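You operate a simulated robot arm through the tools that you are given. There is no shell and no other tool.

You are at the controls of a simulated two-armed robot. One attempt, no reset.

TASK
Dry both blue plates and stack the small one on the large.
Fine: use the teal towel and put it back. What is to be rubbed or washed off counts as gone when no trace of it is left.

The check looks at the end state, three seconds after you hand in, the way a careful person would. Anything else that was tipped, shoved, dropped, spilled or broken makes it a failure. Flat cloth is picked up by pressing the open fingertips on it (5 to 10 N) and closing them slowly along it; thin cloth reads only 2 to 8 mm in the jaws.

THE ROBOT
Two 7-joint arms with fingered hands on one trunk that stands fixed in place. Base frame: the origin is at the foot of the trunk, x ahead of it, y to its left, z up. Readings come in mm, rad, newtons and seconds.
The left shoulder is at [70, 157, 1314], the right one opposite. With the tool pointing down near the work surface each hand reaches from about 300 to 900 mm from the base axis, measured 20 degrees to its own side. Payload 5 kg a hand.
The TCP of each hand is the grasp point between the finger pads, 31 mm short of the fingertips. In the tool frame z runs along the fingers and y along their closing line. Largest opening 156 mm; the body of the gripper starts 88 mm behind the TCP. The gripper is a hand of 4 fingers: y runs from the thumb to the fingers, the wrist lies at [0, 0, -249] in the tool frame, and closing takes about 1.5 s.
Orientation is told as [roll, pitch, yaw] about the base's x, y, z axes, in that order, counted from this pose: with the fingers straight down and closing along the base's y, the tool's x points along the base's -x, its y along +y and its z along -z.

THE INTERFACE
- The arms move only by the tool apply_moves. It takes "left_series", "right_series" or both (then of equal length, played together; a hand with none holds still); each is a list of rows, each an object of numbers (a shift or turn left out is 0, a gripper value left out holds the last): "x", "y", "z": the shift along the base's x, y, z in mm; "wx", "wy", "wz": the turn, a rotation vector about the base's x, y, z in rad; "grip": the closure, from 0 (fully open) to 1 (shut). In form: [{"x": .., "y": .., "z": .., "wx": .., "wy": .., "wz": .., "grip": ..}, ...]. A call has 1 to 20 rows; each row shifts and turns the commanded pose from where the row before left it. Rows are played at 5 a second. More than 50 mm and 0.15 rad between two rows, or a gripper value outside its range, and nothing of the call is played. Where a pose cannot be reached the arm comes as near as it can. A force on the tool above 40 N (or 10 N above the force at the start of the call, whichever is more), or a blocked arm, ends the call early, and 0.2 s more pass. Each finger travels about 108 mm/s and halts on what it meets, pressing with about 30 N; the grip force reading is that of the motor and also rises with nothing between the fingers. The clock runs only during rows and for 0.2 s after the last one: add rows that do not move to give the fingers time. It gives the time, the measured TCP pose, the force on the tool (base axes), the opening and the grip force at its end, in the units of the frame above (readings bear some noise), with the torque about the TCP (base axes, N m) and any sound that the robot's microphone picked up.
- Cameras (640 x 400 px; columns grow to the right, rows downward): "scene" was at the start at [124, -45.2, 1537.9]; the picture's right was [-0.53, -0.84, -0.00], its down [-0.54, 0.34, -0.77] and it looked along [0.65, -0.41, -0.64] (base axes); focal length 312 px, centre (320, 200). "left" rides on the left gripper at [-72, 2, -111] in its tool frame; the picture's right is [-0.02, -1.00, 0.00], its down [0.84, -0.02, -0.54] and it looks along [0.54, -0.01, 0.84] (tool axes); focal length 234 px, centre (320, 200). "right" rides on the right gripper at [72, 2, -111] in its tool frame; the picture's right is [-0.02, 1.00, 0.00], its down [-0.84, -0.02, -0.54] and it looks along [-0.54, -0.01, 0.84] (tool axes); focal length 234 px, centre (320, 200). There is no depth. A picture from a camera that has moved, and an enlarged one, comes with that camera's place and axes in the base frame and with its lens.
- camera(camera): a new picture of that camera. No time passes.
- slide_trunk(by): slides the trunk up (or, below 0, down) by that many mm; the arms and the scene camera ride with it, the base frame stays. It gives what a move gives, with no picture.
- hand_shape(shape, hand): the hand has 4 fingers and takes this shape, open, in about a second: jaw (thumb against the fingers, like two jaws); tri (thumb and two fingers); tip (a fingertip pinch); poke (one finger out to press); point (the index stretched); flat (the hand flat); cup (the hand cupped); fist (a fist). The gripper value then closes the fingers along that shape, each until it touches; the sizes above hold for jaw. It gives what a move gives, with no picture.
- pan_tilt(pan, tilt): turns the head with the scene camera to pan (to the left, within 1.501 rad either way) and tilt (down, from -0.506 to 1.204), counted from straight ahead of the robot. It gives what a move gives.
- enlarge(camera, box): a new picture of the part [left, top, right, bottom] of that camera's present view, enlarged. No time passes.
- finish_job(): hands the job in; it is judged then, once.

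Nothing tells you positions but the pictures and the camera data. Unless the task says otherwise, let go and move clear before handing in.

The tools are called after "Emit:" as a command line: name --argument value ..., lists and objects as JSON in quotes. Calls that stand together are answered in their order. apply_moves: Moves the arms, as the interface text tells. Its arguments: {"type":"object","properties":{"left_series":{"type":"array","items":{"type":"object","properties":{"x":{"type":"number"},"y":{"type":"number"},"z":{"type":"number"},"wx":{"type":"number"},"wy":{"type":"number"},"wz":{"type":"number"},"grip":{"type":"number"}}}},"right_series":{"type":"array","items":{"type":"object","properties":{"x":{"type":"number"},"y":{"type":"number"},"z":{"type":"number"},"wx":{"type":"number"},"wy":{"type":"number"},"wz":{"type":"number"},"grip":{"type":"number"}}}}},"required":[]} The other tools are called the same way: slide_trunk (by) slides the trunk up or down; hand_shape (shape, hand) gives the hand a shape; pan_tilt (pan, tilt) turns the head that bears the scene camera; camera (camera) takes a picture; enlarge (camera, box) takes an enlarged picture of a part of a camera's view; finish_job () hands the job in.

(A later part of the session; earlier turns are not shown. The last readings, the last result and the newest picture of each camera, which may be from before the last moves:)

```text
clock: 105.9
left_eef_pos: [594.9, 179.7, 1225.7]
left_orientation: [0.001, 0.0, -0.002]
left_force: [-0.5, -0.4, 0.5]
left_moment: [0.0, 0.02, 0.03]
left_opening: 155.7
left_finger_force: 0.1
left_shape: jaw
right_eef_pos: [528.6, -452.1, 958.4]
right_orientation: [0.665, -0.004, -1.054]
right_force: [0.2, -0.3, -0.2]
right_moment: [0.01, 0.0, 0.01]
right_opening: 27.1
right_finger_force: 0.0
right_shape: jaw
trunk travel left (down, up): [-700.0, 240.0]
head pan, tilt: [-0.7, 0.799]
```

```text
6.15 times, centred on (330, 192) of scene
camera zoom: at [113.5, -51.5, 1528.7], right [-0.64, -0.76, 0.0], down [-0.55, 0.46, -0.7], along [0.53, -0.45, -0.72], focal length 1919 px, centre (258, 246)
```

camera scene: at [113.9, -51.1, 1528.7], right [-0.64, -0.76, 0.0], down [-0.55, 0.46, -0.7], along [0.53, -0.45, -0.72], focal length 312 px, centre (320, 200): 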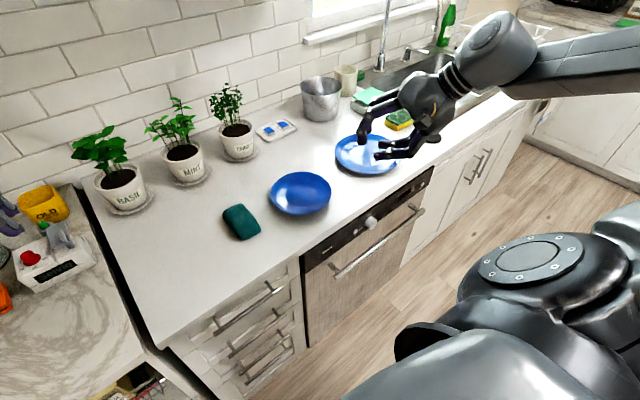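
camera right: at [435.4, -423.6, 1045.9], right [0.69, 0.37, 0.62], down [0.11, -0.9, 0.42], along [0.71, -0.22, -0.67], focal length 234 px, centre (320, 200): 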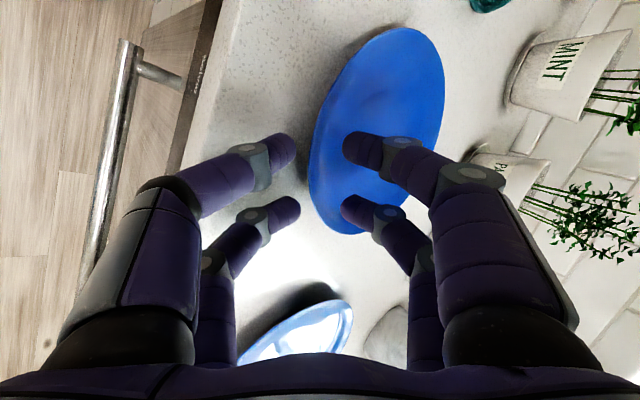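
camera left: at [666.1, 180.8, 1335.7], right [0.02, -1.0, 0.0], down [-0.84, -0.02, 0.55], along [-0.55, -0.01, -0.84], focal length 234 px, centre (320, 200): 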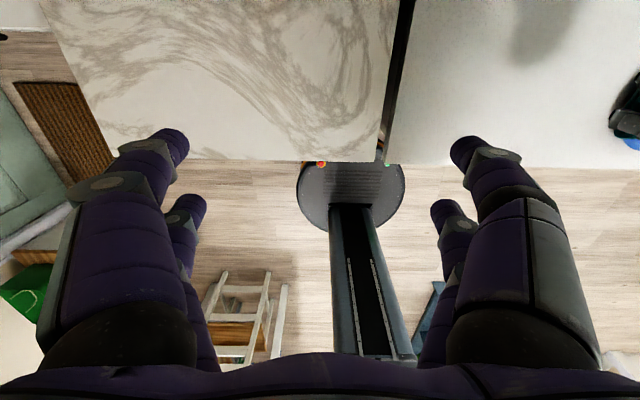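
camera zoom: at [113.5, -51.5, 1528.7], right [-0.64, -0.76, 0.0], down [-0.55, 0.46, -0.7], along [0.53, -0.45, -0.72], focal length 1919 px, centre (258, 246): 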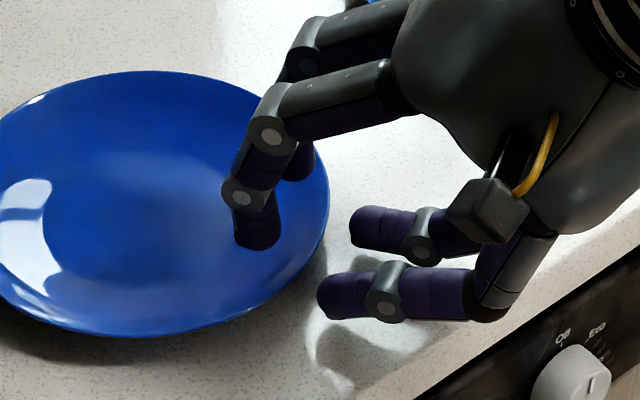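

The gap straddles the rim now. I'll partly close to ~16 mm while lowering a little, and check force and view.

Emit:
apply_moves --right_series '[{"z": -1.5, "grip": 0.86}, {"z": -1.5, "grip": 0.88}, {"grip": 0.9}, {}, {}]'

Emit:
camera --camera "right"

Emit:
enlarge --camera "right" --box '[240, 110, 400, 240]'

Emit:
enlarge --camera "scene" --box '[290, 160, 370, 225]'

```text
clock: 107.1
left_eef_pos: [595.3, 179.9, 1225.4]
left_orientation: [0.0, 0.001, 0.001]
left_force: [0.5, 0.0, -0.5]
left_moment: [0.0, -0.02, -0.01]
left_opening: 155.7
left_finger_force: 0.1
left_shape: jaw
right_eef_pos: [528.5, -454.1, 954.8]
right_orientation: [0.664, -0.004, -1.052]
right_force: [-0.6, 0.0, 0.8]
right_moment: [-0.03, 0.0, -0.03]
right_opening: 16.0
right_finger_force: 0.1
right_shape: jaw
trunk travel left (down, up): [-700.0, 240.0]
head pan, tilt: [-0.7, 0.799]
```

```text
taken
camera right: at [435.3, -423.4, 1042.7], right [0.69, 0.37, 0.62], down [0.11, -0.9, 0.42], along [0.71, -0.22, -0.67], focal length 234 px, centre (320, 200)
```

right: 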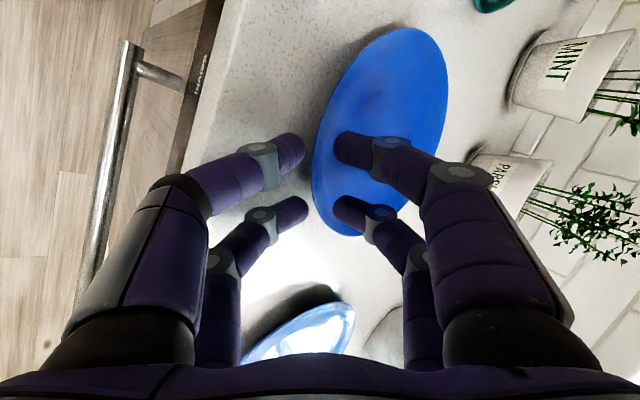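

```text
3.08 times, centred on (320, 175) of right
camera zoom: at [435.3, -423.4, 1042.7], right [0.69, 0.37, 0.62], down [0.11, -0.9, 0.42], along [0.71, -0.22, -0.67], focal length 720 px, centre (320, 277)
```

zoom: 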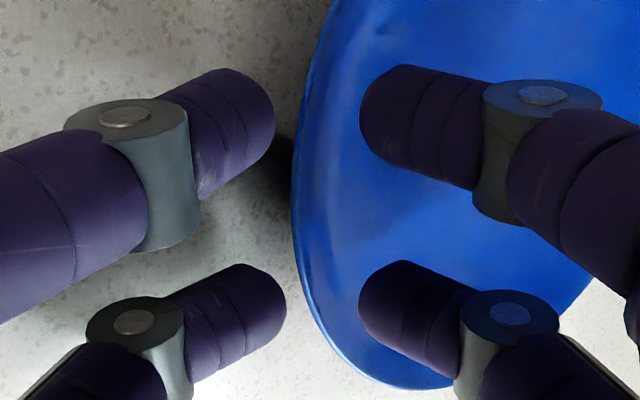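

```text
6.15 times, centred on (330, 192) of scene
camera zoom: at [113.5, -51.5, 1528.7], right [-0.64, -0.76, 0.0], down [-0.55, 0.46, -0.7], along [0.53, -0.45, -0.72], focal length 1919 px, centre (258, 246)
```

zoom: 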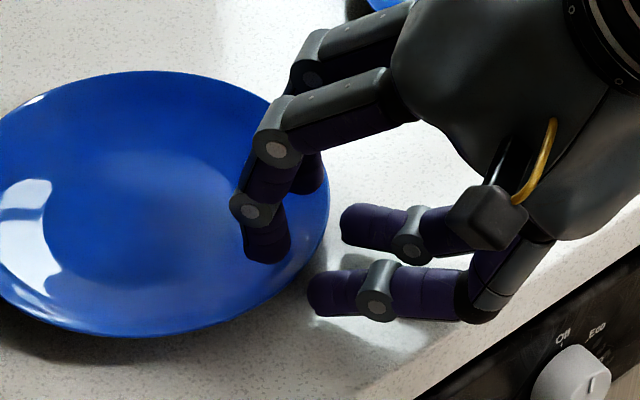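

I can see the rim edge right between both finger pairs. I'll nudge 2 mm inward and 1.5 mm down, then close in small increments, watching the forces.

Emit:
apply_moves --right_series '[{"x": 1.7, "y": 1, "z": -1.5}, {"grip": 0.92}, {"grip": 0.935}, {}, {}]'

Emit:
enlarge --camera "right" --box '[240, 110, 400, 240]'

Emit:
enlarge --camera "scene" --box '[290, 160, 370, 225]'

```text
clock: 108.3
left_eef_pos: [595.2, 179.1, 1225.4]
left_orientation: [0.0, 0.001, 0.001]
left_force: [-0.8, -0.4, -0.7]
left_moment: [0.0, -0.01, 0.04]
left_opening: 156.1
left_finger_force: 0.1
left_shape: jaw
right_eef_pos: [531.4, -451.9, 954.3]
right_orientation: [0.666, -0.004, -1.052]
right_force: [0.4, 0.0, 0.4]
right_moment: [0.02, 0.01, -0.02]
right_opening: 10.3
right_finger_force: 0.1
right_shape: jaw
trunk travel left (down, up): [-700.0, 240.0]
head pan, tilt: [-0.7, 0.799]
```

```text
3.08 times, centred on (320, 175) of right
camera zoom: at [436.9, -422.5, 1041.2], right [0.69, 0.37, 0.62], down [0.11, -0.9, 0.42], along [0.71, -0.22, -0.67], focal length 720 px, centre (320, 277)
```

zoom: 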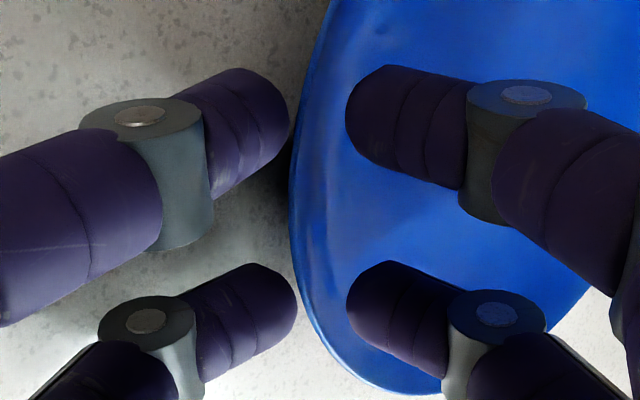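

```text
6.15 times, centred on (330, 192) of scene
camera zoom: at [113.4, -51.5, 1528.7], right [-0.64, -0.76, 0.0], down [-0.55, 0.46, -0.7], along [0.53, -0.45, -0.72], focal length 1919 px, centre (258, 246)
```

zoom: 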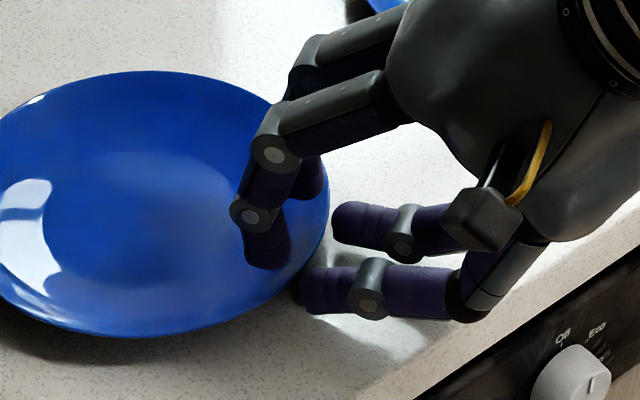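

The lower tips are already ~6 mm under the rim. I'll lower 2.5 mm to center the rim in the gap, then close step by step.

Emit:
apply_moves --right_series '[{"z": -1.5}, {"z": -1}, {"grip": 0.945}, {"grip": 0.955}, {}, {}]'

Emit:
enlarge --camera "right" --box '[240, 110, 400, 240]'

```text
clock: 109.7
left_eef_pos: [595.4, 180.0, 1226.3]
left_orientation: [0.0, 0.0, -0.001]
left_force: [-0.6, -0.1, 0.1]
left_moment: [-0.02, -0.01, -0.01]
left_opening: 156.1
left_finger_force: 0.1
left_shape: jaw
right_eef_pos: [531.6, -451.9, 949.8]
right_orientation: [0.665, -0.005, -1.05]
right_force: [0.5, 0.4, -0.1]
right_moment: [0.01, -0.01, 0.01]
right_opening: 7.4
right_finger_force: 0.1
right_shape: jaw
trunk travel left (down, up): [-700.0, 240.0]
head pan, tilt: [-0.7, 0.799]
```

```text
3.08 times, centred on (320, 175) of right
camera zoom: at [437.1, -422.8, 1038.8], right [0.69, 0.37, 0.62], down [0.11, -0.9, 0.42], along [0.71, -0.22, -0.67], focal length 720 px, centre (320, 277)
```

zoom: 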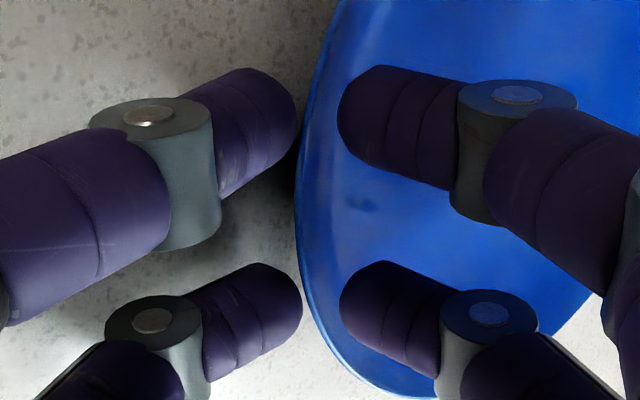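

No contact yet at 7.4 mm. Continue closing in small steps.

Emit:
apply_moves --right_series '[{"grip": 0.965}, {"grip": 0.972}, {}, {}]'

Emit:
apply_moves --right_series '[{"grip": 0.98}, {}, {}]'

Emit:
enlarge --camera "right" --box '[240, 110, 400, 240]'

```text
clock: 110.7
left_eef_pos: [595.5, 179.9, 1226.3]
left_orientation: [0.0, 0.0, -0.002]
left_force: [0.0, 0.5, 0.7]
left_moment: [0.01, 0.02, 0.03]
left_opening: 155.8
left_finger_force: 0.0
left_shape: jaw
right_eef_pos: [531.5, -452.0, 949.5]
right_orientation: [0.664, -0.005, -1.052]
right_force: [-0.7, -0.5, 0.0]
right_moment: [0.0, 0.04, 0.0]
right_opening: 4.9
right_finger_force: 0.0
right_shape: jaw
trunk travel left (down, up): [-700.0, 240.0]
head pan, tilt: [-0.7, 0.799]
```

```text
clock: 111.5
left_eef_pos: [593.9, 179.5, 1227.0]
left_orientation: [0.001, -0.001, -0.001]
left_force: [-0.4, 0.2, -0.2]
left_moment: [-0.02, 0.04, 0.02]
left_opening: 155.8
left_finger_force: 0.0
left_shape: jaw
right_eef_pos: [531.8, -452.0, 949.5]
right_orientation: [0.665, -0.004, -1.052]
right_force: [-0.9, -1.7, -0.2]
right_moment: [0.0, 0.06, -0.02]
right_opening: 3.6
right_finger_force: 0.1
right_shape: jaw
trunk travel left (down, up): [-700.0, 240.0]
head pan, tilt: [-0.7, 0.799]
```

```text
3.08 times, centred on (320, 175) of right
camera zoom: at [437.2, -422.9, 1038.8], right [0.69, 0.37, 0.62], down [0.11, -0.9, 0.42], along [0.71, -0.22, -0.67], focal length 720 px, centre (320, 277)
```

zoom: 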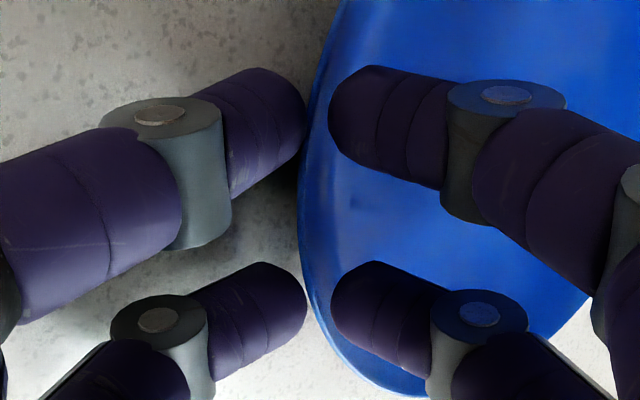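

A slight contact appears (opening 3.6 mm). I'll close further in small steps and watch.

Emit:
apply_moves --right_series '[{"grip": 0.99}, {}, {}]'

Emit:
enlarge --camera "right" --box '[240, 110, 400, 240]'

Emit:
enlarge --camera "scene" --box '[270, 150, 370, 235]'

```text
clock: 112.3
left_eef_pos: [595.1, 179.2, 1225.7]
left_orientation: [0.001, 0.0, 0.001]
left_force: [-0.1, 1.0, 0.0]
left_moment: [0.0, 0.02, 0.01]
left_opening: 155.8
left_finger_force: 0.1
left_shape: jaw
right_eef_pos: [531.2, -451.4, 951.3]
right_orientation: [0.666, -0.004, -1.051]
right_force: [-2.7, -1.3, 4.4]
right_moment: [-0.04, -0.11, 0.03]
right_opening: 0.0
right_finger_force: 30.1
right_shape: jaw
trunk travel left (down, up): [-700.0, 240.0]
head pan, tilt: [-0.7, 0.799]
```

```text
3.08 times, centred on (320, 175) of right
camera zoom: at [436.7, -422.8, 1039.0], right [0.69, 0.37, 0.62], down [0.11, -0.9, 0.42], along [0.71, -0.22, -0.67], focal length 720 px, centre (320, 277)
```

zoom: 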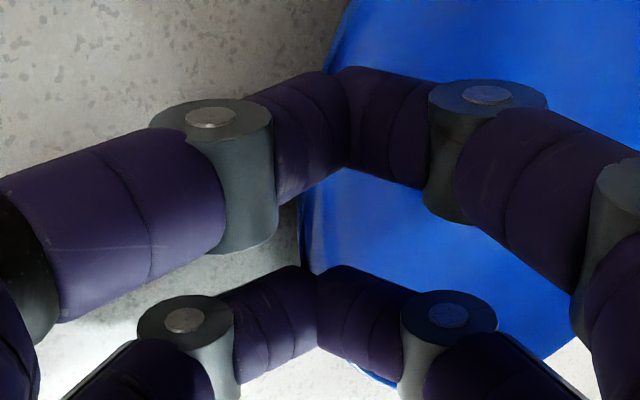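

```text
4.71 times, centred on (320, 192) of scene
camera zoom: at [112.9, -51.5, 1528.8], right [-0.64, -0.76, 0.0], down [-0.55, 0.46, -0.7], along [0.53, -0.45, -0.72], focal length 1467 px, centre (320, 235)
```

zoom: 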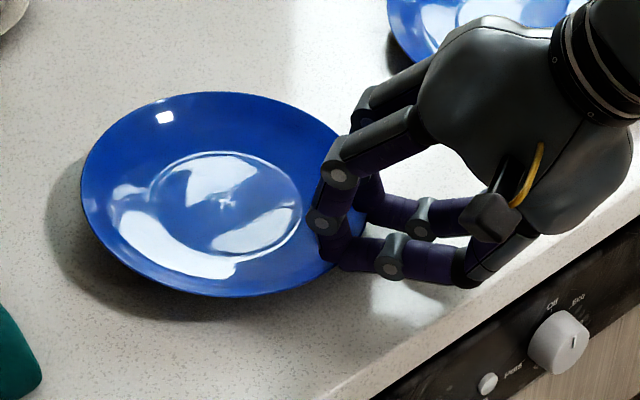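

The fingers closed fully and seem to have ridden onto the rim, pressing the near side down and tipping the plate slightly. Let me look closely before anything else.

Emit:
enlarge --camera "scene" --box '[310, 170, 360, 215]'

Emit:
camera --camera "right"

```text
8.89 times, centred on (335, 192) of scene
camera zoom: at [112.9, -51.5, 1528.8], right [-0.64, -0.76, 0.0], down [-0.55, 0.46, -0.7], along [0.53, -0.45, -0.72], focal length 2772 px, centre (187, 267)
```

zoom: 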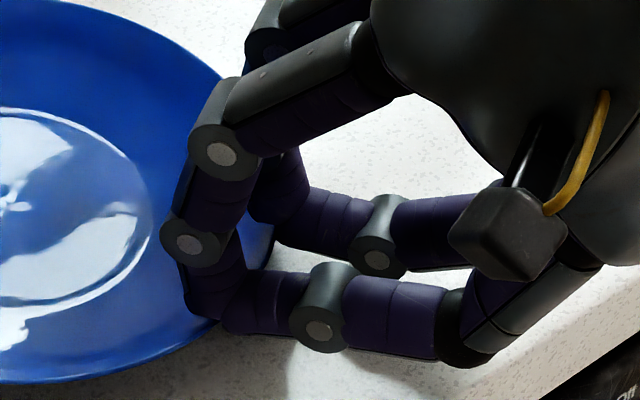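

```text
taken
camera right: at [436.7, -422.8, 1039.0], right [0.69, 0.37, 0.62], down [0.11, -0.9, 0.42], along [0.71, -0.22, -0.67], focal length 234 px, centre (320, 200)
```

right: 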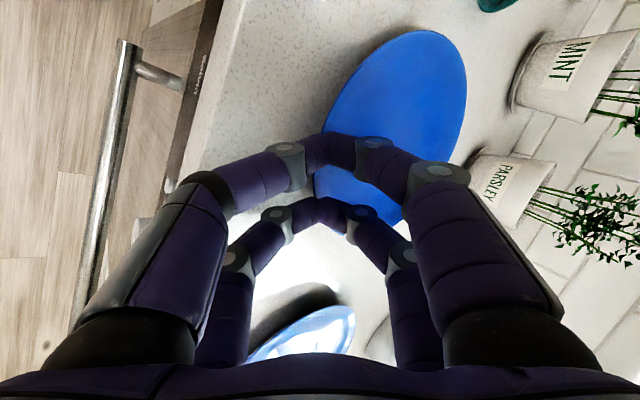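

The fingertips rode over the rim edge (they meet a few mm higher than assumed), pressing it down lightly. I'll raise gently to release the plate, back off, reopen, and retry lower.

Emit:
apply_moves --right_series '[{"z": 1}, {"z": 2}, {"z": 3}, {"z": 5}, {"z": 10}, {}, {}]'

Emit:
camera --camera "right"

Emit:
enlarge --camera "scene" --box '[260, 140, 380, 235]'

```text
clock: 113.9
left_eef_pos: [595.0, 179.2, 1225.7]
left_orientation: [0.0, -0.001, 0.001]
left_force: [0.5, 0.7, 0.1]
left_moment: [0.02, 0.02, 0.01]
left_opening: 155.8
left_finger_force: 0.1
left_shape: jaw
right_eef_pos: [531.1, -452.0, 973.4]
right_orientation: [0.664, -0.003, -1.053]
right_force: [0.0, 0.7, 0.0]
right_moment: [-0.02, -0.01, 0.05]
right_opening: 0.0
right_finger_force: 30.5
right_shape: jaw
trunk travel left (down, up): [-700.0, 240.0]
head pan, tilt: [-0.7, 0.799]
```

```text
taken
camera right: at [437.1, -422.9, 1059.8], right [0.69, 0.37, 0.62], down [0.11, -0.9, 0.42], along [0.71, -0.22, -0.67], focal length 234 px, centre (320, 200)
```

right: 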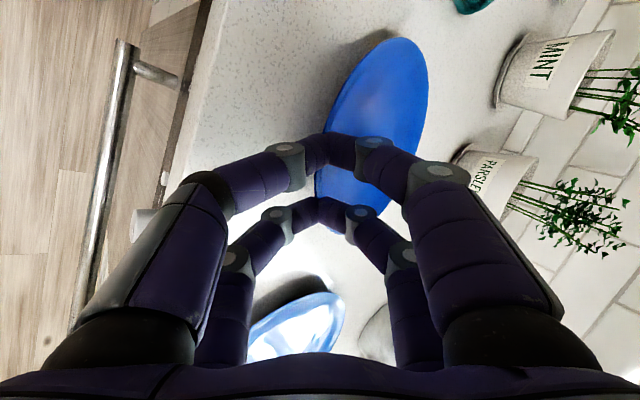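

```text
4.21 times, centred on (320, 188) of scene
camera zoom: at [113.5, -51.6, 1528.7], right [-0.64, -0.76, 0.0], down [-0.55, 0.46, -0.7], along [0.53, -0.45, -0.72], focal length 1313 px, centre (320, 253)
```

zoom: 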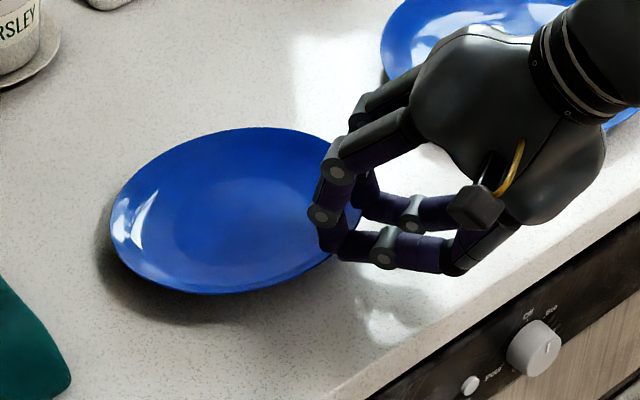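

Interesting — the plate's near side seems to have come up with the fingers. Let me zoom in to see how the rim is held.

Emit:
enlarge --camera "right" --box '[240, 110, 400, 240]'

Emit:
enlarge --camera "scene" --box '[305, 155, 365, 210]'

Emit:
camera --camera "left"

```text
3.08 times, centred on (320, 175) of right
camera zoom: at [437.1, -422.9, 1059.8], right [0.69, 0.37, 0.62], down [0.11, -0.9, 0.42], along [0.71, -0.22, -0.67], focal length 720 px, centre (320, 277)
```

zoom: 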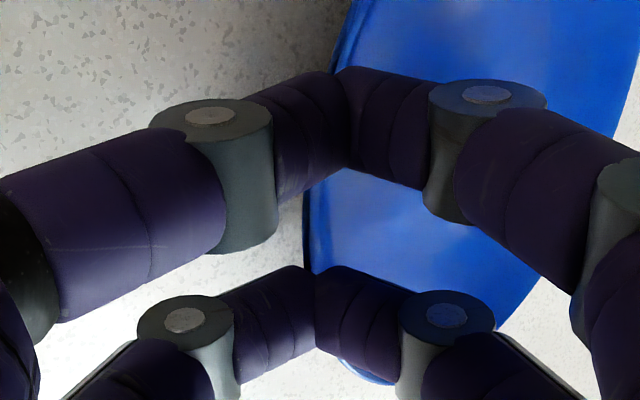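

```text
7.27 times, centred on (335, 182) of scene
camera zoom: at [113.5, -51.6, 1528.7], right [-0.64, -0.76, 0.0], down [-0.55, 0.46, -0.7], along [0.53, -0.45, -0.72], focal length 2268 px, centre (211, 327)
```

zoom: 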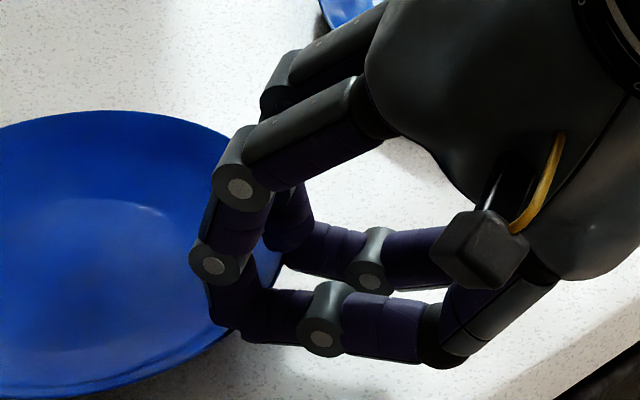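

```text
taken
camera left: at [665.8, 180.5, 1335.9], right [0.02, -1.0, 0.0], down [-0.84, -0.02, 0.54], along [-0.54, -0.01, -0.84], focal length 234 px, centre (320, 200)
```

left: 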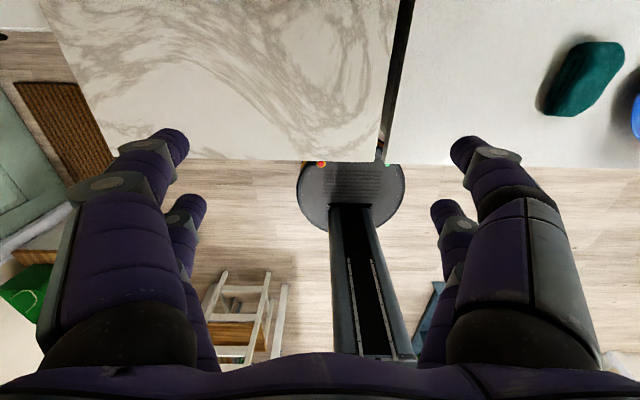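

The rim is only caught at its very edge, and the plate shifted about 5 mm inward. I'll set it back down flat, reopen, and take a deeper and lower bite.

Emit:
apply_moves --right_series '[{"z": -6}, {"z": -6}, {"z": -5}, {"z": -3}, {"z": -1}, {}, {}]'

Emit:
enlarge --camera "scene" --box '[260, 140, 380, 235]'

```text
clock: 115.5
left_eef_pos: [595.0, 178.3, 1226.2]
left_orientation: [-0.001, 0.001, 0.0]
left_force: [0.4, -0.2, 0.4]
left_moment: [-0.02, 0.02, 0.03]
left_opening: 155.8
left_finger_force: 0.2
left_shape: jaw
right_eef_pos: [530.3, -452.9, 952.2]
right_orientation: [0.666, -0.005, -1.053]
right_force: [-3.7, -1.4, 5.7]
right_moment: [-0.12, -0.13, -0.08]
right_opening: 0.0
right_finger_force: 30.0
right_shape: jaw
trunk travel left (down, up): [-700.0, 240.0]
head pan, tilt: [-0.7, 0.799]
```

```text
4.21 times, centred on (320, 188) of scene
camera zoom: at [112.4, -51.5, 1528.8], right [-0.64, -0.76, 0.0], down [-0.55, 0.46, -0.7], along [0.53, -0.45, -0.72], focal length 1313 px, centre (320, 253)
```

zoom: 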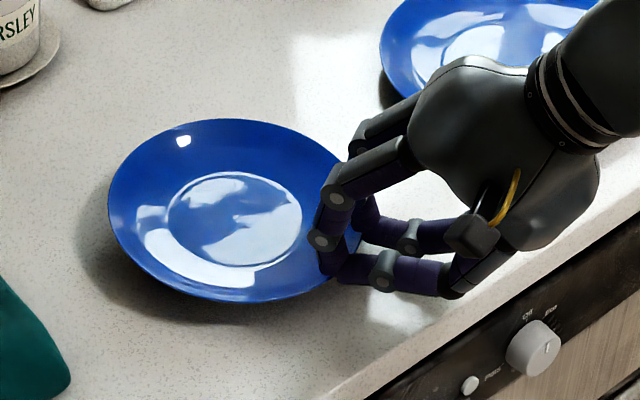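

The rim is firmly clamped at its edge, pressing the plate a bit low here. I'll raise ~4 mm to neutral, open to release it, and check.

Emit:
apply_moves --right_series '[{"z": 2}, {"z": 2}, {}, {"grip": 0.95}, {"grip": 0.9}, {"z": 1.5, "grip": 0.86}, {"z": 1.5, "grip": 0.83}, {}, {}]'

Emit:
enlarge --camera "scene" --box '[260, 140, 380, 235]'

Emit:
enlarge --camera "right" --box '[240, 110, 400, 240]'

Emit:
camera --camera "right"

```text
clock: 117.5
left_eef_pos: [595.2, 179.4, 1225.4]
left_orientation: [0.0, -0.001, 0.0]
left_force: [0.6, -0.2, -1.0]
left_moment: [0.02, 0.03, 0.01]
left_opening: 156.3
left_finger_force: 0.0
left_shape: jaw
right_eef_pos: [531.3, -452.6, 958.5]
right_orientation: [0.666, -0.005, -1.054]
right_force: [-0.8, 0.2, 0.0]
right_moment: [0.01, -0.02, -0.01]
right_opening: 26.2
right_finger_force: 0.0
right_shape: jaw
trunk travel left (down, up): [-700.0, 240.0]
head pan, tilt: [-0.7, 0.799]
```

```text
4.21 times, centred on (320, 188) of scene
camera zoom: at [113.4, -51.4, 1528.7], right [-0.64, -0.76, 0.0], down [-0.55, 0.46, -0.7], along [0.53, -0.45, -0.72], focal length 1313 px, centre (320, 253)
```

zoom: 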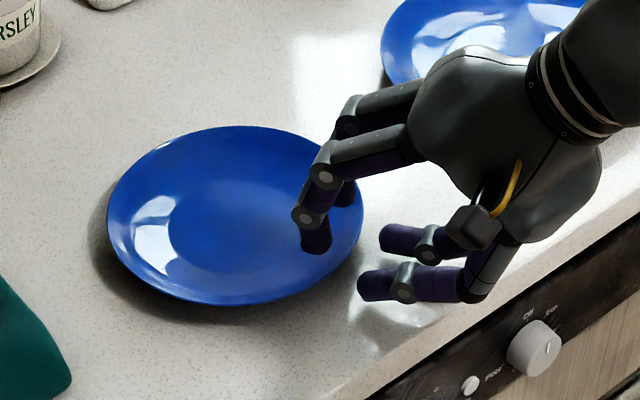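

```text
3.08 times, centred on (320, 175) of right
camera zoom: at [437.1, -422.5, 1046.1], right [0.69, 0.37, 0.62], down [0.11, -0.9, 0.42], along [0.71, -0.22, -0.67], focal length 720 px, centre (320, 277)
```

zoom: 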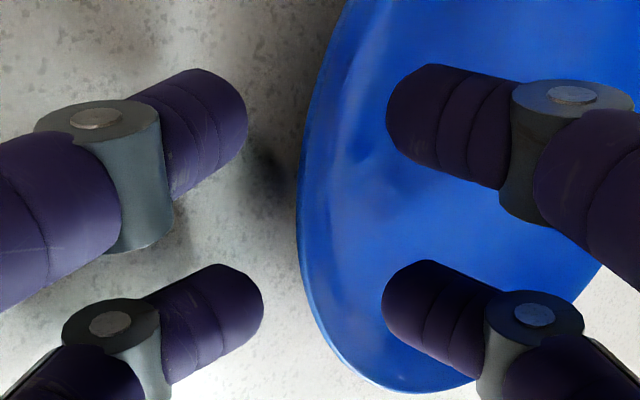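

```text
taken
camera right: at [437.1, -422.5, 1046.1], right [0.69, 0.37, 0.62], down [0.11, -0.9, 0.42], along [0.71, -0.22, -0.67], focal length 234 px, centre (320, 200)
```

right: 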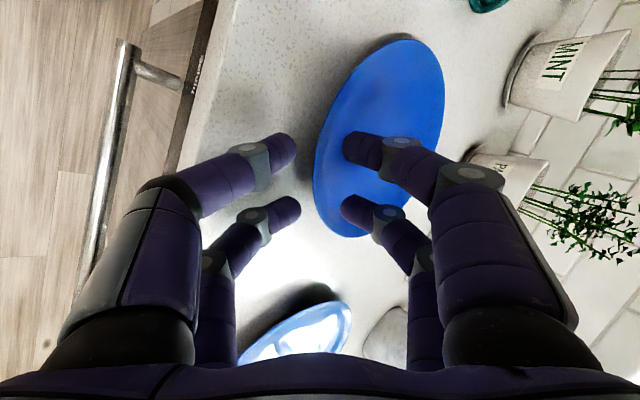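

The plate is flat again, center ≈ (616, -405). I'll go lower first, then ~10 mm further inward with the lower fingers under the rim, then close and lower in steps.

Emit:
apply_moves --right_series '[{"z": -3.5}, {"z": -3}, {}, {"x": 3, "y": 1.3}, {"x": 3, "y": 1.3}, {"x": 2.9, "y": 1.3}, {}, {}]'

Emit:
enlarge --camera "right" --box '[240, 110, 400, 240]'

Emit:
enlarge --camera "scene" --box '[260, 140, 380, 235]'

```text
clock: 119.3
left_eef_pos: [595.6, 179.8, 1225.3]
left_orientation: [0.001, 0.0, 0.0]
left_force: [0.0, 0.4, -0.7]
left_moment: [0.04, 0.01, 0.01]
left_opening: 155.8
left_finger_force: 0.0
left_shape: jaw
right_eef_pos: [541.1, -449.2, 950.5]
right_orientation: [0.665, -0.004, -1.053]
right_force: [-0.6, 0.2, 0.8]
right_moment: [-0.02, 0.0, 0.0]
right_opening: 25.7
right_finger_force: 0.0
right_shape: jaw
trunk travel left (down, up): [-700.0, 240.0]
head pan, tilt: [-0.7, 0.799]
```

```text
3.08 times, centred on (320, 175) of right
camera zoom: at [446.3, -418.7, 1039.7], right [0.69, 0.37, 0.62], down [0.11, -0.9, 0.42], along [0.71, -0.22, -0.67], focal length 720 px, centre (320, 277)
```

zoom: 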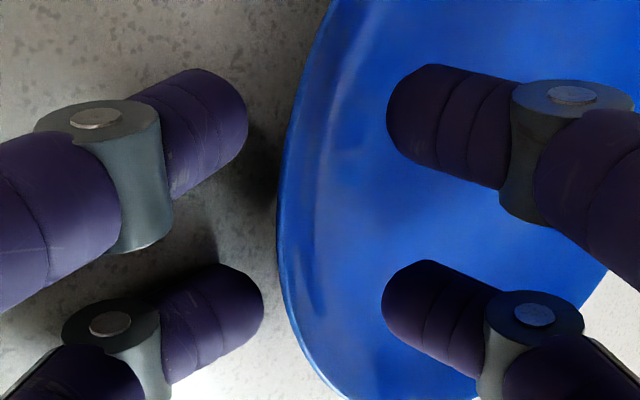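

```text
4.21 times, centred on (320, 188) of scene
camera zoom: at [113.5, -51.5, 1528.7], right [-0.64, -0.76, 0.0], down [-0.55, 0.46, -0.7], along [0.53, -0.45, -0.72], focal length 1313 px, centre (320, 253)
```

zoom: 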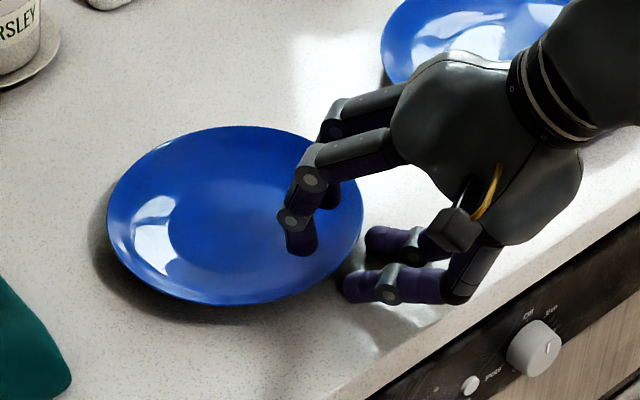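

Deeper now. Closing and lowering in steps.

Emit:
apply_moves --right_series '[{"z": -1, "grip": 0.86}, {"z": -1, "grip": 0.89}, {"z": -1, "grip": 0.91}, {"z": -1, "grip": 0.93}, {}, {}]'

Emit:
enlarge --camera "right" --box '[240, 110, 400, 240]'

```text
clock: 120.7
left_eef_pos: [596.4, 179.3, 1226.2]
left_orientation: [0.001, 0.001, 0.0]
left_force: [0.5, 0.1, 0.9]
left_moment: [-0.01, 0.0, 0.0]
left_opening: 155.9
left_finger_force: 0.0
left_shape: jaw
right_eef_pos: [540.6, -448.7, 947.7]
right_orientation: [0.664, -0.003, -1.052]
right_force: [-0.2, 0.0, 0.1]
right_moment: [-0.05, 0.01, 0.0]
right_opening: 11.1
right_finger_force: 0.1
right_shape: jaw
trunk travel left (down, up): [-700.0, 240.0]
head pan, tilt: [-0.7, 0.799]
```

```text
3.08 times, centred on (320, 175) of right
camera zoom: at [446.3, -418.9, 1035.5], right [0.69, 0.37, 0.62], down [0.11, -0.9, 0.42], along [0.71, -0.22, -0.67], focal length 720 px, centre (320, 277)
```

zoom: 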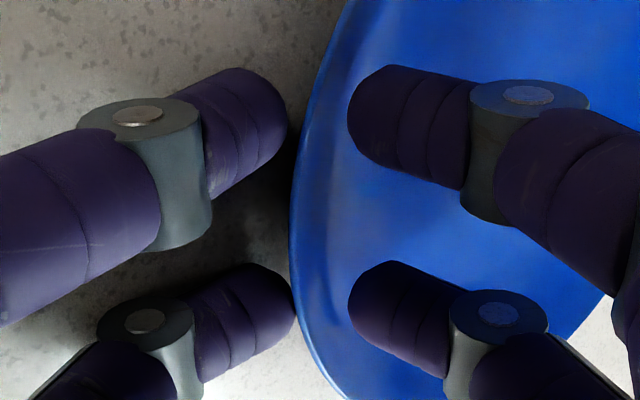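

Emit:
apply_moves --right_series '[{"z": -1, "grip": 0.94}, {"z": -1, "grip": 0.95}, {}, {}]'

Emit:
apply_moves --right_series '[{"grip": 0.965}, {}, {}]'

Emit:
enlarge --camera "right" --box '[240, 110, 400, 240]'

```text
clock: 121.7
left_eef_pos: [594.8, 180.1, 1226.0]
left_orientation: [0.001, 0.0, -0.001]
left_force: [-0.8, 0.7, -0.6]
left_moment: [-0.01, -0.02, 0.01]
left_opening: 156.0
left_finger_force: 0.1
left_shape: jaw
right_eef_pos: [540.4, -448.7, 946.3]
right_orientation: [0.665, -0.003, -1.052]
right_force: [0.1, -0.1, 1.0]
right_moment: [0.07, -0.02, -0.02]
right_opening: 8.3
right_finger_force: 0.1
right_shape: jaw
trunk travel left (down, up): [-700.0, 240.0]
head pan, tilt: [-0.7, 0.799]
```

```text
clock: 122.5
left_eef_pos: [595.6, 179.8, 1225.8]
left_orientation: [0.0, 0.0, 0.001]
left_force: [0.3, 0.0, 0.3]
left_moment: [0.01, 0.0, -0.01]
left_opening: 155.8
left_finger_force: 0.1
left_shape: jaw
right_eef_pos: [539.5, -448.5, 946.5]
right_orientation: [0.665, -0.002, -1.051]
right_force: [0.6, -0.7, 1.6]
right_moment: [0.07, 0.0, -0.04]
right_opening: 6.0
right_finger_force: 0.1
right_shape: jaw
trunk travel left (down, up): [-700.0, 240.0]
head pan, tilt: [-0.7, 0.799]
```

```text
3.08 times, centred on (320, 175) of right
camera zoom: at [446.1, -418.6, 1033.5], right [0.69, 0.37, 0.62], down [0.11, -0.9, 0.42], along [0.71, -0.22, -0.67], focal length 720 px, centre (320, 277)
```

zoom: 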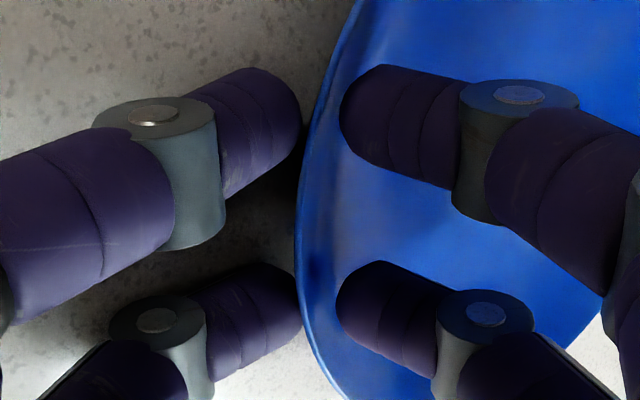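

Lower tips are now going behind the rim edge. Continue closing slowly.

Emit:
apply_moves --right_series '[{"grip": 0.975}, {}, {}]'

Emit:
apply_moves --right_series '[{"grip": 0.985}, {}, {}]'

Emit:
enlarge --camera "right" --box '[240, 110, 400, 240]'

Emit:
enlarge --camera "scene" --box '[260, 140, 380, 235]'

```text
clock: 123.3
left_eef_pos: [595.3, 179.6, 1225.6]
left_orientation: [0.001, 0.001, 0.0]
left_force: [0.0, -0.4, 0.2]
left_moment: [0.02, 0.01, -0.03]
left_opening: 156.0
left_finger_force: 0.1
left_shape: jaw
right_eef_pos: [541.4, -448.7, 947.0]
right_orientation: [0.664, -0.005, -1.051]
right_force: [-0.5, -0.1, 2.0]
right_moment: [0.07, -0.02, -0.04]
right_opening: 4.6
right_finger_force: 0.1
right_shape: jaw
trunk travel left (down, up): [-700.0, 240.0]
head pan, tilt: [-0.7, 0.799]
```

```text
clock: 124.1
left_eef_pos: [594.8, 179.8, 1225.6]
left_orientation: [0.0, -0.001, -0.002]
left_force: [-0.9, 0.3, -0.1]
left_moment: [-0.01, 0.01, -0.01]
left_opening: 155.9
left_finger_force: 0.1
left_shape: jaw
right_eef_pos: [540.4, -447.3, 946.7]
right_orientation: [0.667, -0.006, -1.05]
right_force: [2.2, 1.5, 6.2]
right_moment: [0.48, -0.86, 0.03]
right_opening: 0.0
right_finger_force: 30.0
right_shape: jaw
trunk travel left (down, up): [-700.0, 240.0]
head pan, tilt: [-0.7, 0.799]
```

```text
3.08 times, centred on (320, 175) of right
camera zoom: at [446.2, -418.2, 1034.2], right [0.69, 0.37, 0.62], down [0.11, -0.9, 0.42], along [0.71, -0.22, -0.66], focal length 720 px, centre (320, 277)
```

zoom: 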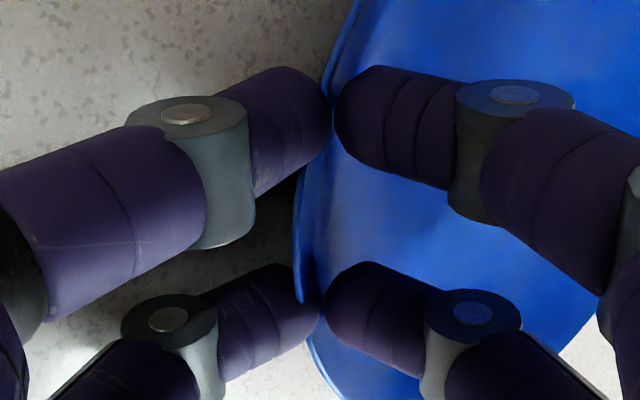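

```text
4.21 times, centred on (320, 188) of scene
camera zoom: at [113.1, -51.1, 1528.8], right [-0.64, -0.76, 0.0], down [-0.55, 0.46, -0.7], along [0.53, -0.45, -0.72], focal length 1313 px, centre (320, 253)
```

zoom: 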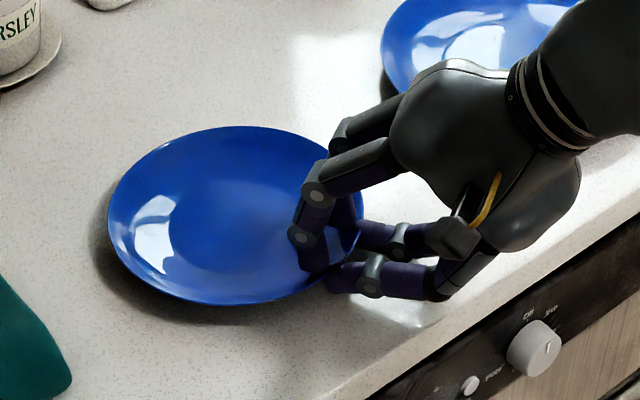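

The rim is clamped with the plate still flat. Let me lift 12 mm as a test and see whether it comes up level or droops.

Emit:
apply_moves --right_series '[{"z": 2}, {"z": 3}, {"z": 3}, {"z": 4}, {}, {}]'

Emit:
enlarge --camera "right" --box '[240, 110, 400, 240]'

Emit:
enlarge --camera "scene" --box '[260, 140, 380, 235]'

```text
clock: 125.5
left_eef_pos: [595.5, 179.5, 1225.7]
left_orientation: [-0.002, 0.0, -0.001]
left_force: [-0.7, 0.0, -0.3]
left_moment: [0.03, 0.0, 0.01]
left_opening: 155.9
left_finger_force: 0.0
left_shape: jaw
right_eef_pos: [540.6, -447.2, 957.7]
right_orientation: [0.663, -0.002, -1.053]
right_force: [1.5, 0.5, 2.3]
right_moment: [0.23, -0.47, 0.01]
right_opening: 0.0
right_finger_force: 30.3
right_shape: jaw
trunk travel left (down, up): [-700.0, 240.0]
head pan, tilt: [-0.7, 0.799]
```

```text
3.08 times, centred on (320, 175) of right
camera zoom: at [446.4, -418.7, 1045.4], right [0.69, 0.37, 0.62], down [0.11, -0.9, 0.42], along [0.71, -0.22, -0.67], focal length 720 px, centre (320, 277)
```

zoom: 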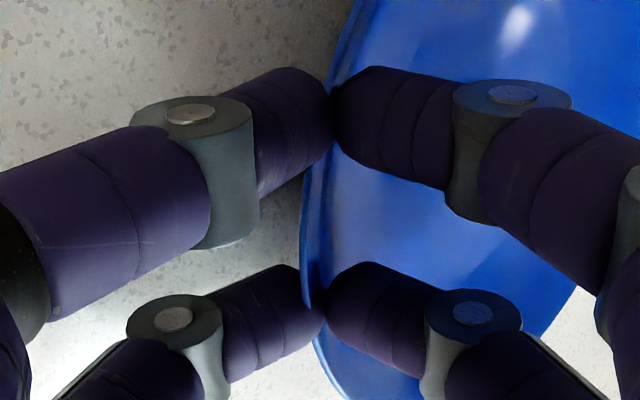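

```text
4.21 times, centred on (320, 188) of scene
camera zoom: at [113.4, -51.1, 1528.8], right [-0.64, -0.76, 0.0], down [-0.55, 0.46, -0.7], along [0.53, -0.45, -0.72], focal length 1313 px, centre (320, 253)
```

zoom: 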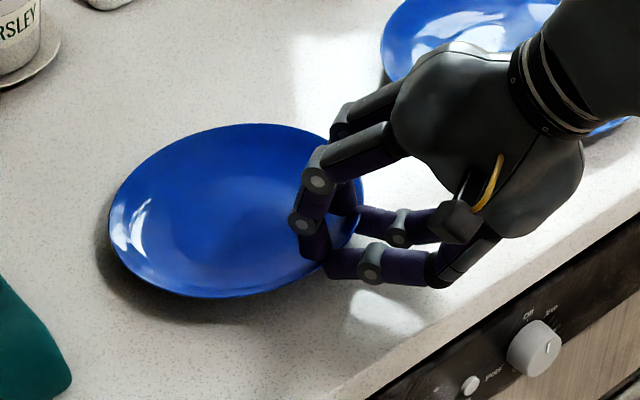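

The pinch does carry torque: the plate's far side is being pushed onto the counter because the hand's neutral angle has it tilted ~10° down. If I keep lifting while tilting the hand up by that angle, the plate should come up level. I'll do it gradually.

Emit:
apply_moves --right_series '[{"z": 3, "wx": 0.025, "wy": -0.0433}, {"z": 3, "wx": 0.025, "wy": -0.0433}, {"z": 4, "wx": 0.025, "wy": -0.0433}, {"z": 4}, {}, {}]'

Emit:
enlarge --camera "right" --box '[240, 110, 400, 240]'

Emit:
enlarge --camera "scene" --box '[260, 130, 380, 235]'

```text
clock: 126.9
left_eef_pos: [594.8, 180.0, 1225.9]
left_orientation: [-0.001, -0.002, -0.001]
left_force: [0.0, 0.5, -0.1]
left_moment: [0.0, -0.03, 0.02]
left_opening: 155.8
left_finger_force: 0.0
left_shape: jaw
right_eef_pos: [541.1, -449.2, 971.1]
right_orientation: [0.816, -0.003, -1.053]
right_force: [0.1, 0.1, -0.5]
right_moment: [-0.04, 0.03, -0.01]
right_opening: 0.1
right_finger_force: 30.1
right_shape: jaw
trunk travel left (down, up): [-700.0, 240.0]
head pan, tilt: [-0.7, 0.799]
```

```text
3.08 times, centred on (320, 175) of right
camera zoom: at [435.7, -425.6, 1048.4], right [0.61, 0.32, 0.73], down [0.06, -0.93, 0.36], along [0.79, -0.18, -0.58], focal length 720 px, centre (320, 277)
```

zoom: 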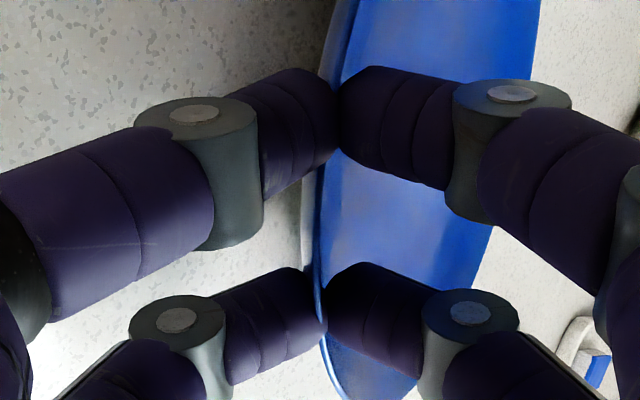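

```text
3.81 times, centred on (320, 182) of scene
camera zoom: at [113.7, -51.7, 1528.7], right [-0.64, -0.76, 0.0], down [-0.55, 0.46, -0.7], along [0.53, -0.45, -0.72], focal length 1188 px, centre (320, 267)
```

zoom: 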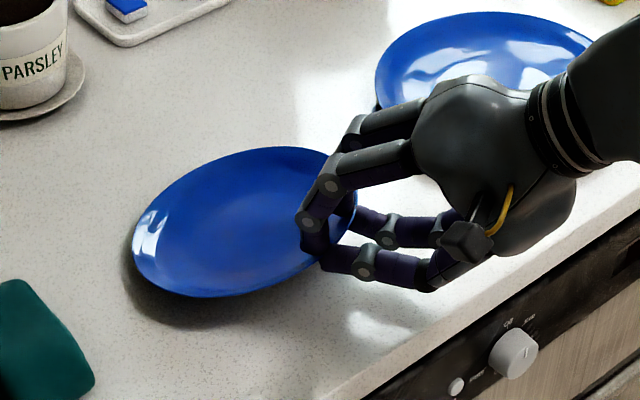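

Forces are near neutral now. I'll lift another 20 mm and look at whether the far side leaves the counter.

Emit:
apply_moves --right_series '[{"z": 5}, {"z": 5}, {"z": 5}, {"z": 5}, {}, {}]'

Emit:
enlarge --camera "right" --box '[240, 110, 400, 240]'

Emit:
enlarge --camera "scene" --box '[260, 130, 380, 235]'

```text
clock: 128.3
left_eef_pos: [595.1, 179.0, 1226.2]
left_orientation: [-0.001, 0.0, 0.001]
left_force: [0.5, 0.2, -0.1]
left_moment: [-0.02, -0.01, 0.02]
left_opening: 155.8
left_finger_force: 0.0
left_shape: jaw
right_eef_pos: [541.0, -448.7, 992.6]
right_orientation: [0.816, -0.005, -1.054]
right_force: [1.0, 0.0, -2.0]
right_moment: [-0.1, 0.19, 0.01]
right_opening: 0.2
right_finger_force: 29.8
right_shape: jaw
trunk travel left (down, up): [-700.0, 240.0]
head pan, tilt: [-0.7, 0.799]
```

```text
3.08 times, centred on (320, 175) of right
camera zoom: at [435.5, -425.5, 1068.5], right [0.61, 0.32, 0.73], down [0.06, -0.93, 0.36], along [0.79, -0.18, -0.58], focal length 720 px, centre (320, 277)
```

zoom: 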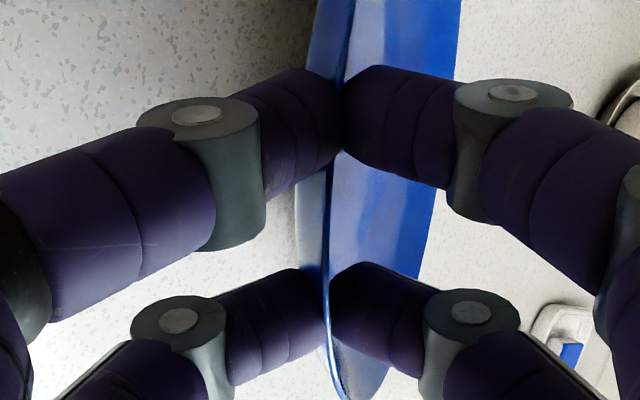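

```text
3.81 times, centred on (320, 182) of scene
camera zoom: at [113.8, -51.7, 1528.7], right [-0.64, -0.76, 0.0], down [-0.55, 0.46, -0.7], along [0.53, -0.45, -0.72], focal length 1188 px, centre (320, 267)
```

zoom: 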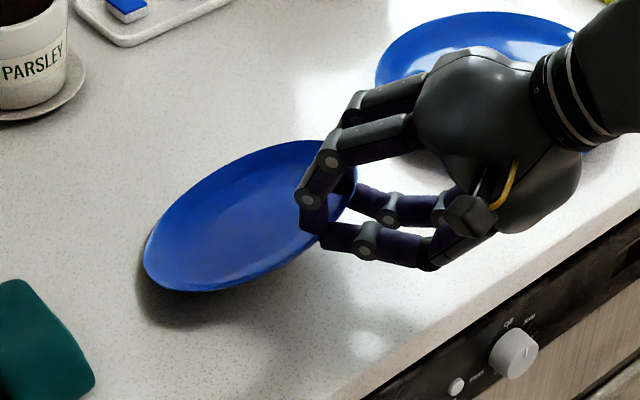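

The plate is now airborne (about 2 N, i.e. ~210 g), tilted ~20° far side down, and the pinch carries the torque. I'll lift it slowly to clear the large plate's rim and check the hold.

Emit:
apply_moves --right_series '[{"z": 8}, {"z": 10}, {"z": 12}, {"z": 12}, {"z": 12}, {"z": 10}, {"z": 8}, {}, {}]'

Emit:
camera --camera "scene"

Emit:
camera --camera "right"

Emit:
enlarge --camera "scene" --box '[240, 110, 400, 235]'

```text
clock: 130.3
left_eef_pos: [596.3, 179.4, 1225.5]
left_orientation: [-0.002, 0.0, -0.001]
left_force: [0.0, -0.5, -0.2]
left_moment: [-0.01, 0.0, -0.04]
left_opening: 155.8
left_finger_force: 0.1
left_shape: jaw
right_eef_pos: [541.4, -448.7, 1062.4]
right_orientation: [0.816, -0.004, -1.052]
right_force: [-0.5, 0.8, -3.1]
right_moment: [-0.06, 0.18, -0.02]
right_opening: 0.1
right_finger_force: 29.8
right_shape: jaw
trunk travel left (down, up): [-700.0, 240.0]
head pan, tilt: [-0.7, 0.799]
```

```text
taken
camera scene: at [113.8, -51.7, 1528.7], right [-0.64, -0.76, 0.0], down [-0.55, 0.46, -0.7], along [0.53, -0.45, -0.72], focal length 312 px, centre (320, 200)
```

scene: 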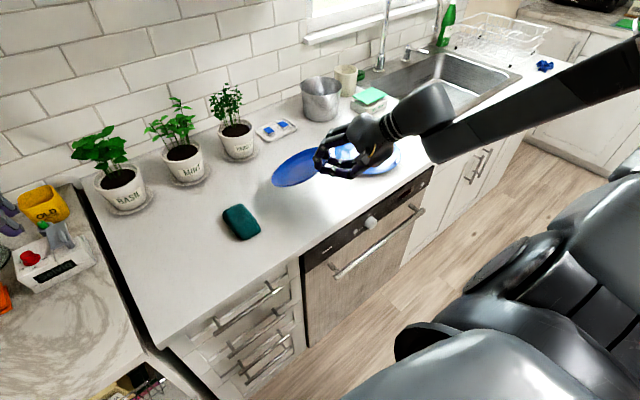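

```text
taken
camera right: at [435.8, -425.3, 1140.0], right [0.61, 0.32, 0.73], down [0.06, -0.93, 0.36], along [0.79, -0.18, -0.58], focal length 234 px, centre (320, 200)
```

right: 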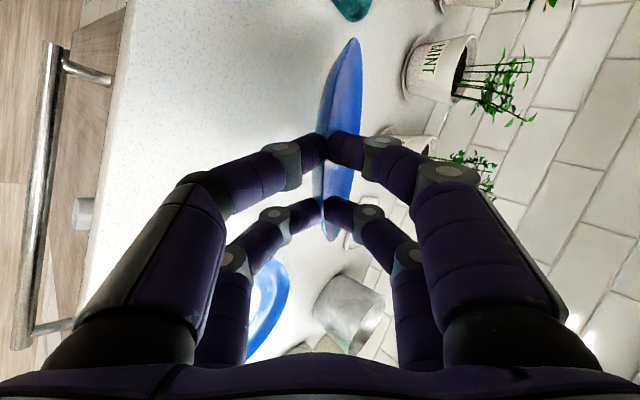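

```text
3.20 times, centred on (320, 172) of scene
camera zoom: at [113.8, -51.7, 1528.7], right [-0.64, -0.76, 0.0], down [-0.55, 0.46, -0.7], along [0.53, -0.45, -0.72], focal length 998 px, centre (320, 288)
```

zoom: 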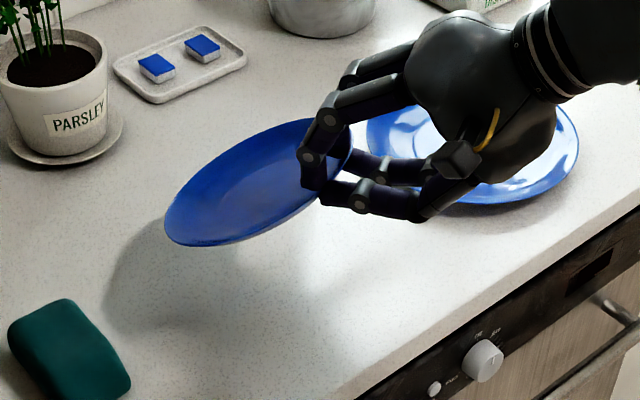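

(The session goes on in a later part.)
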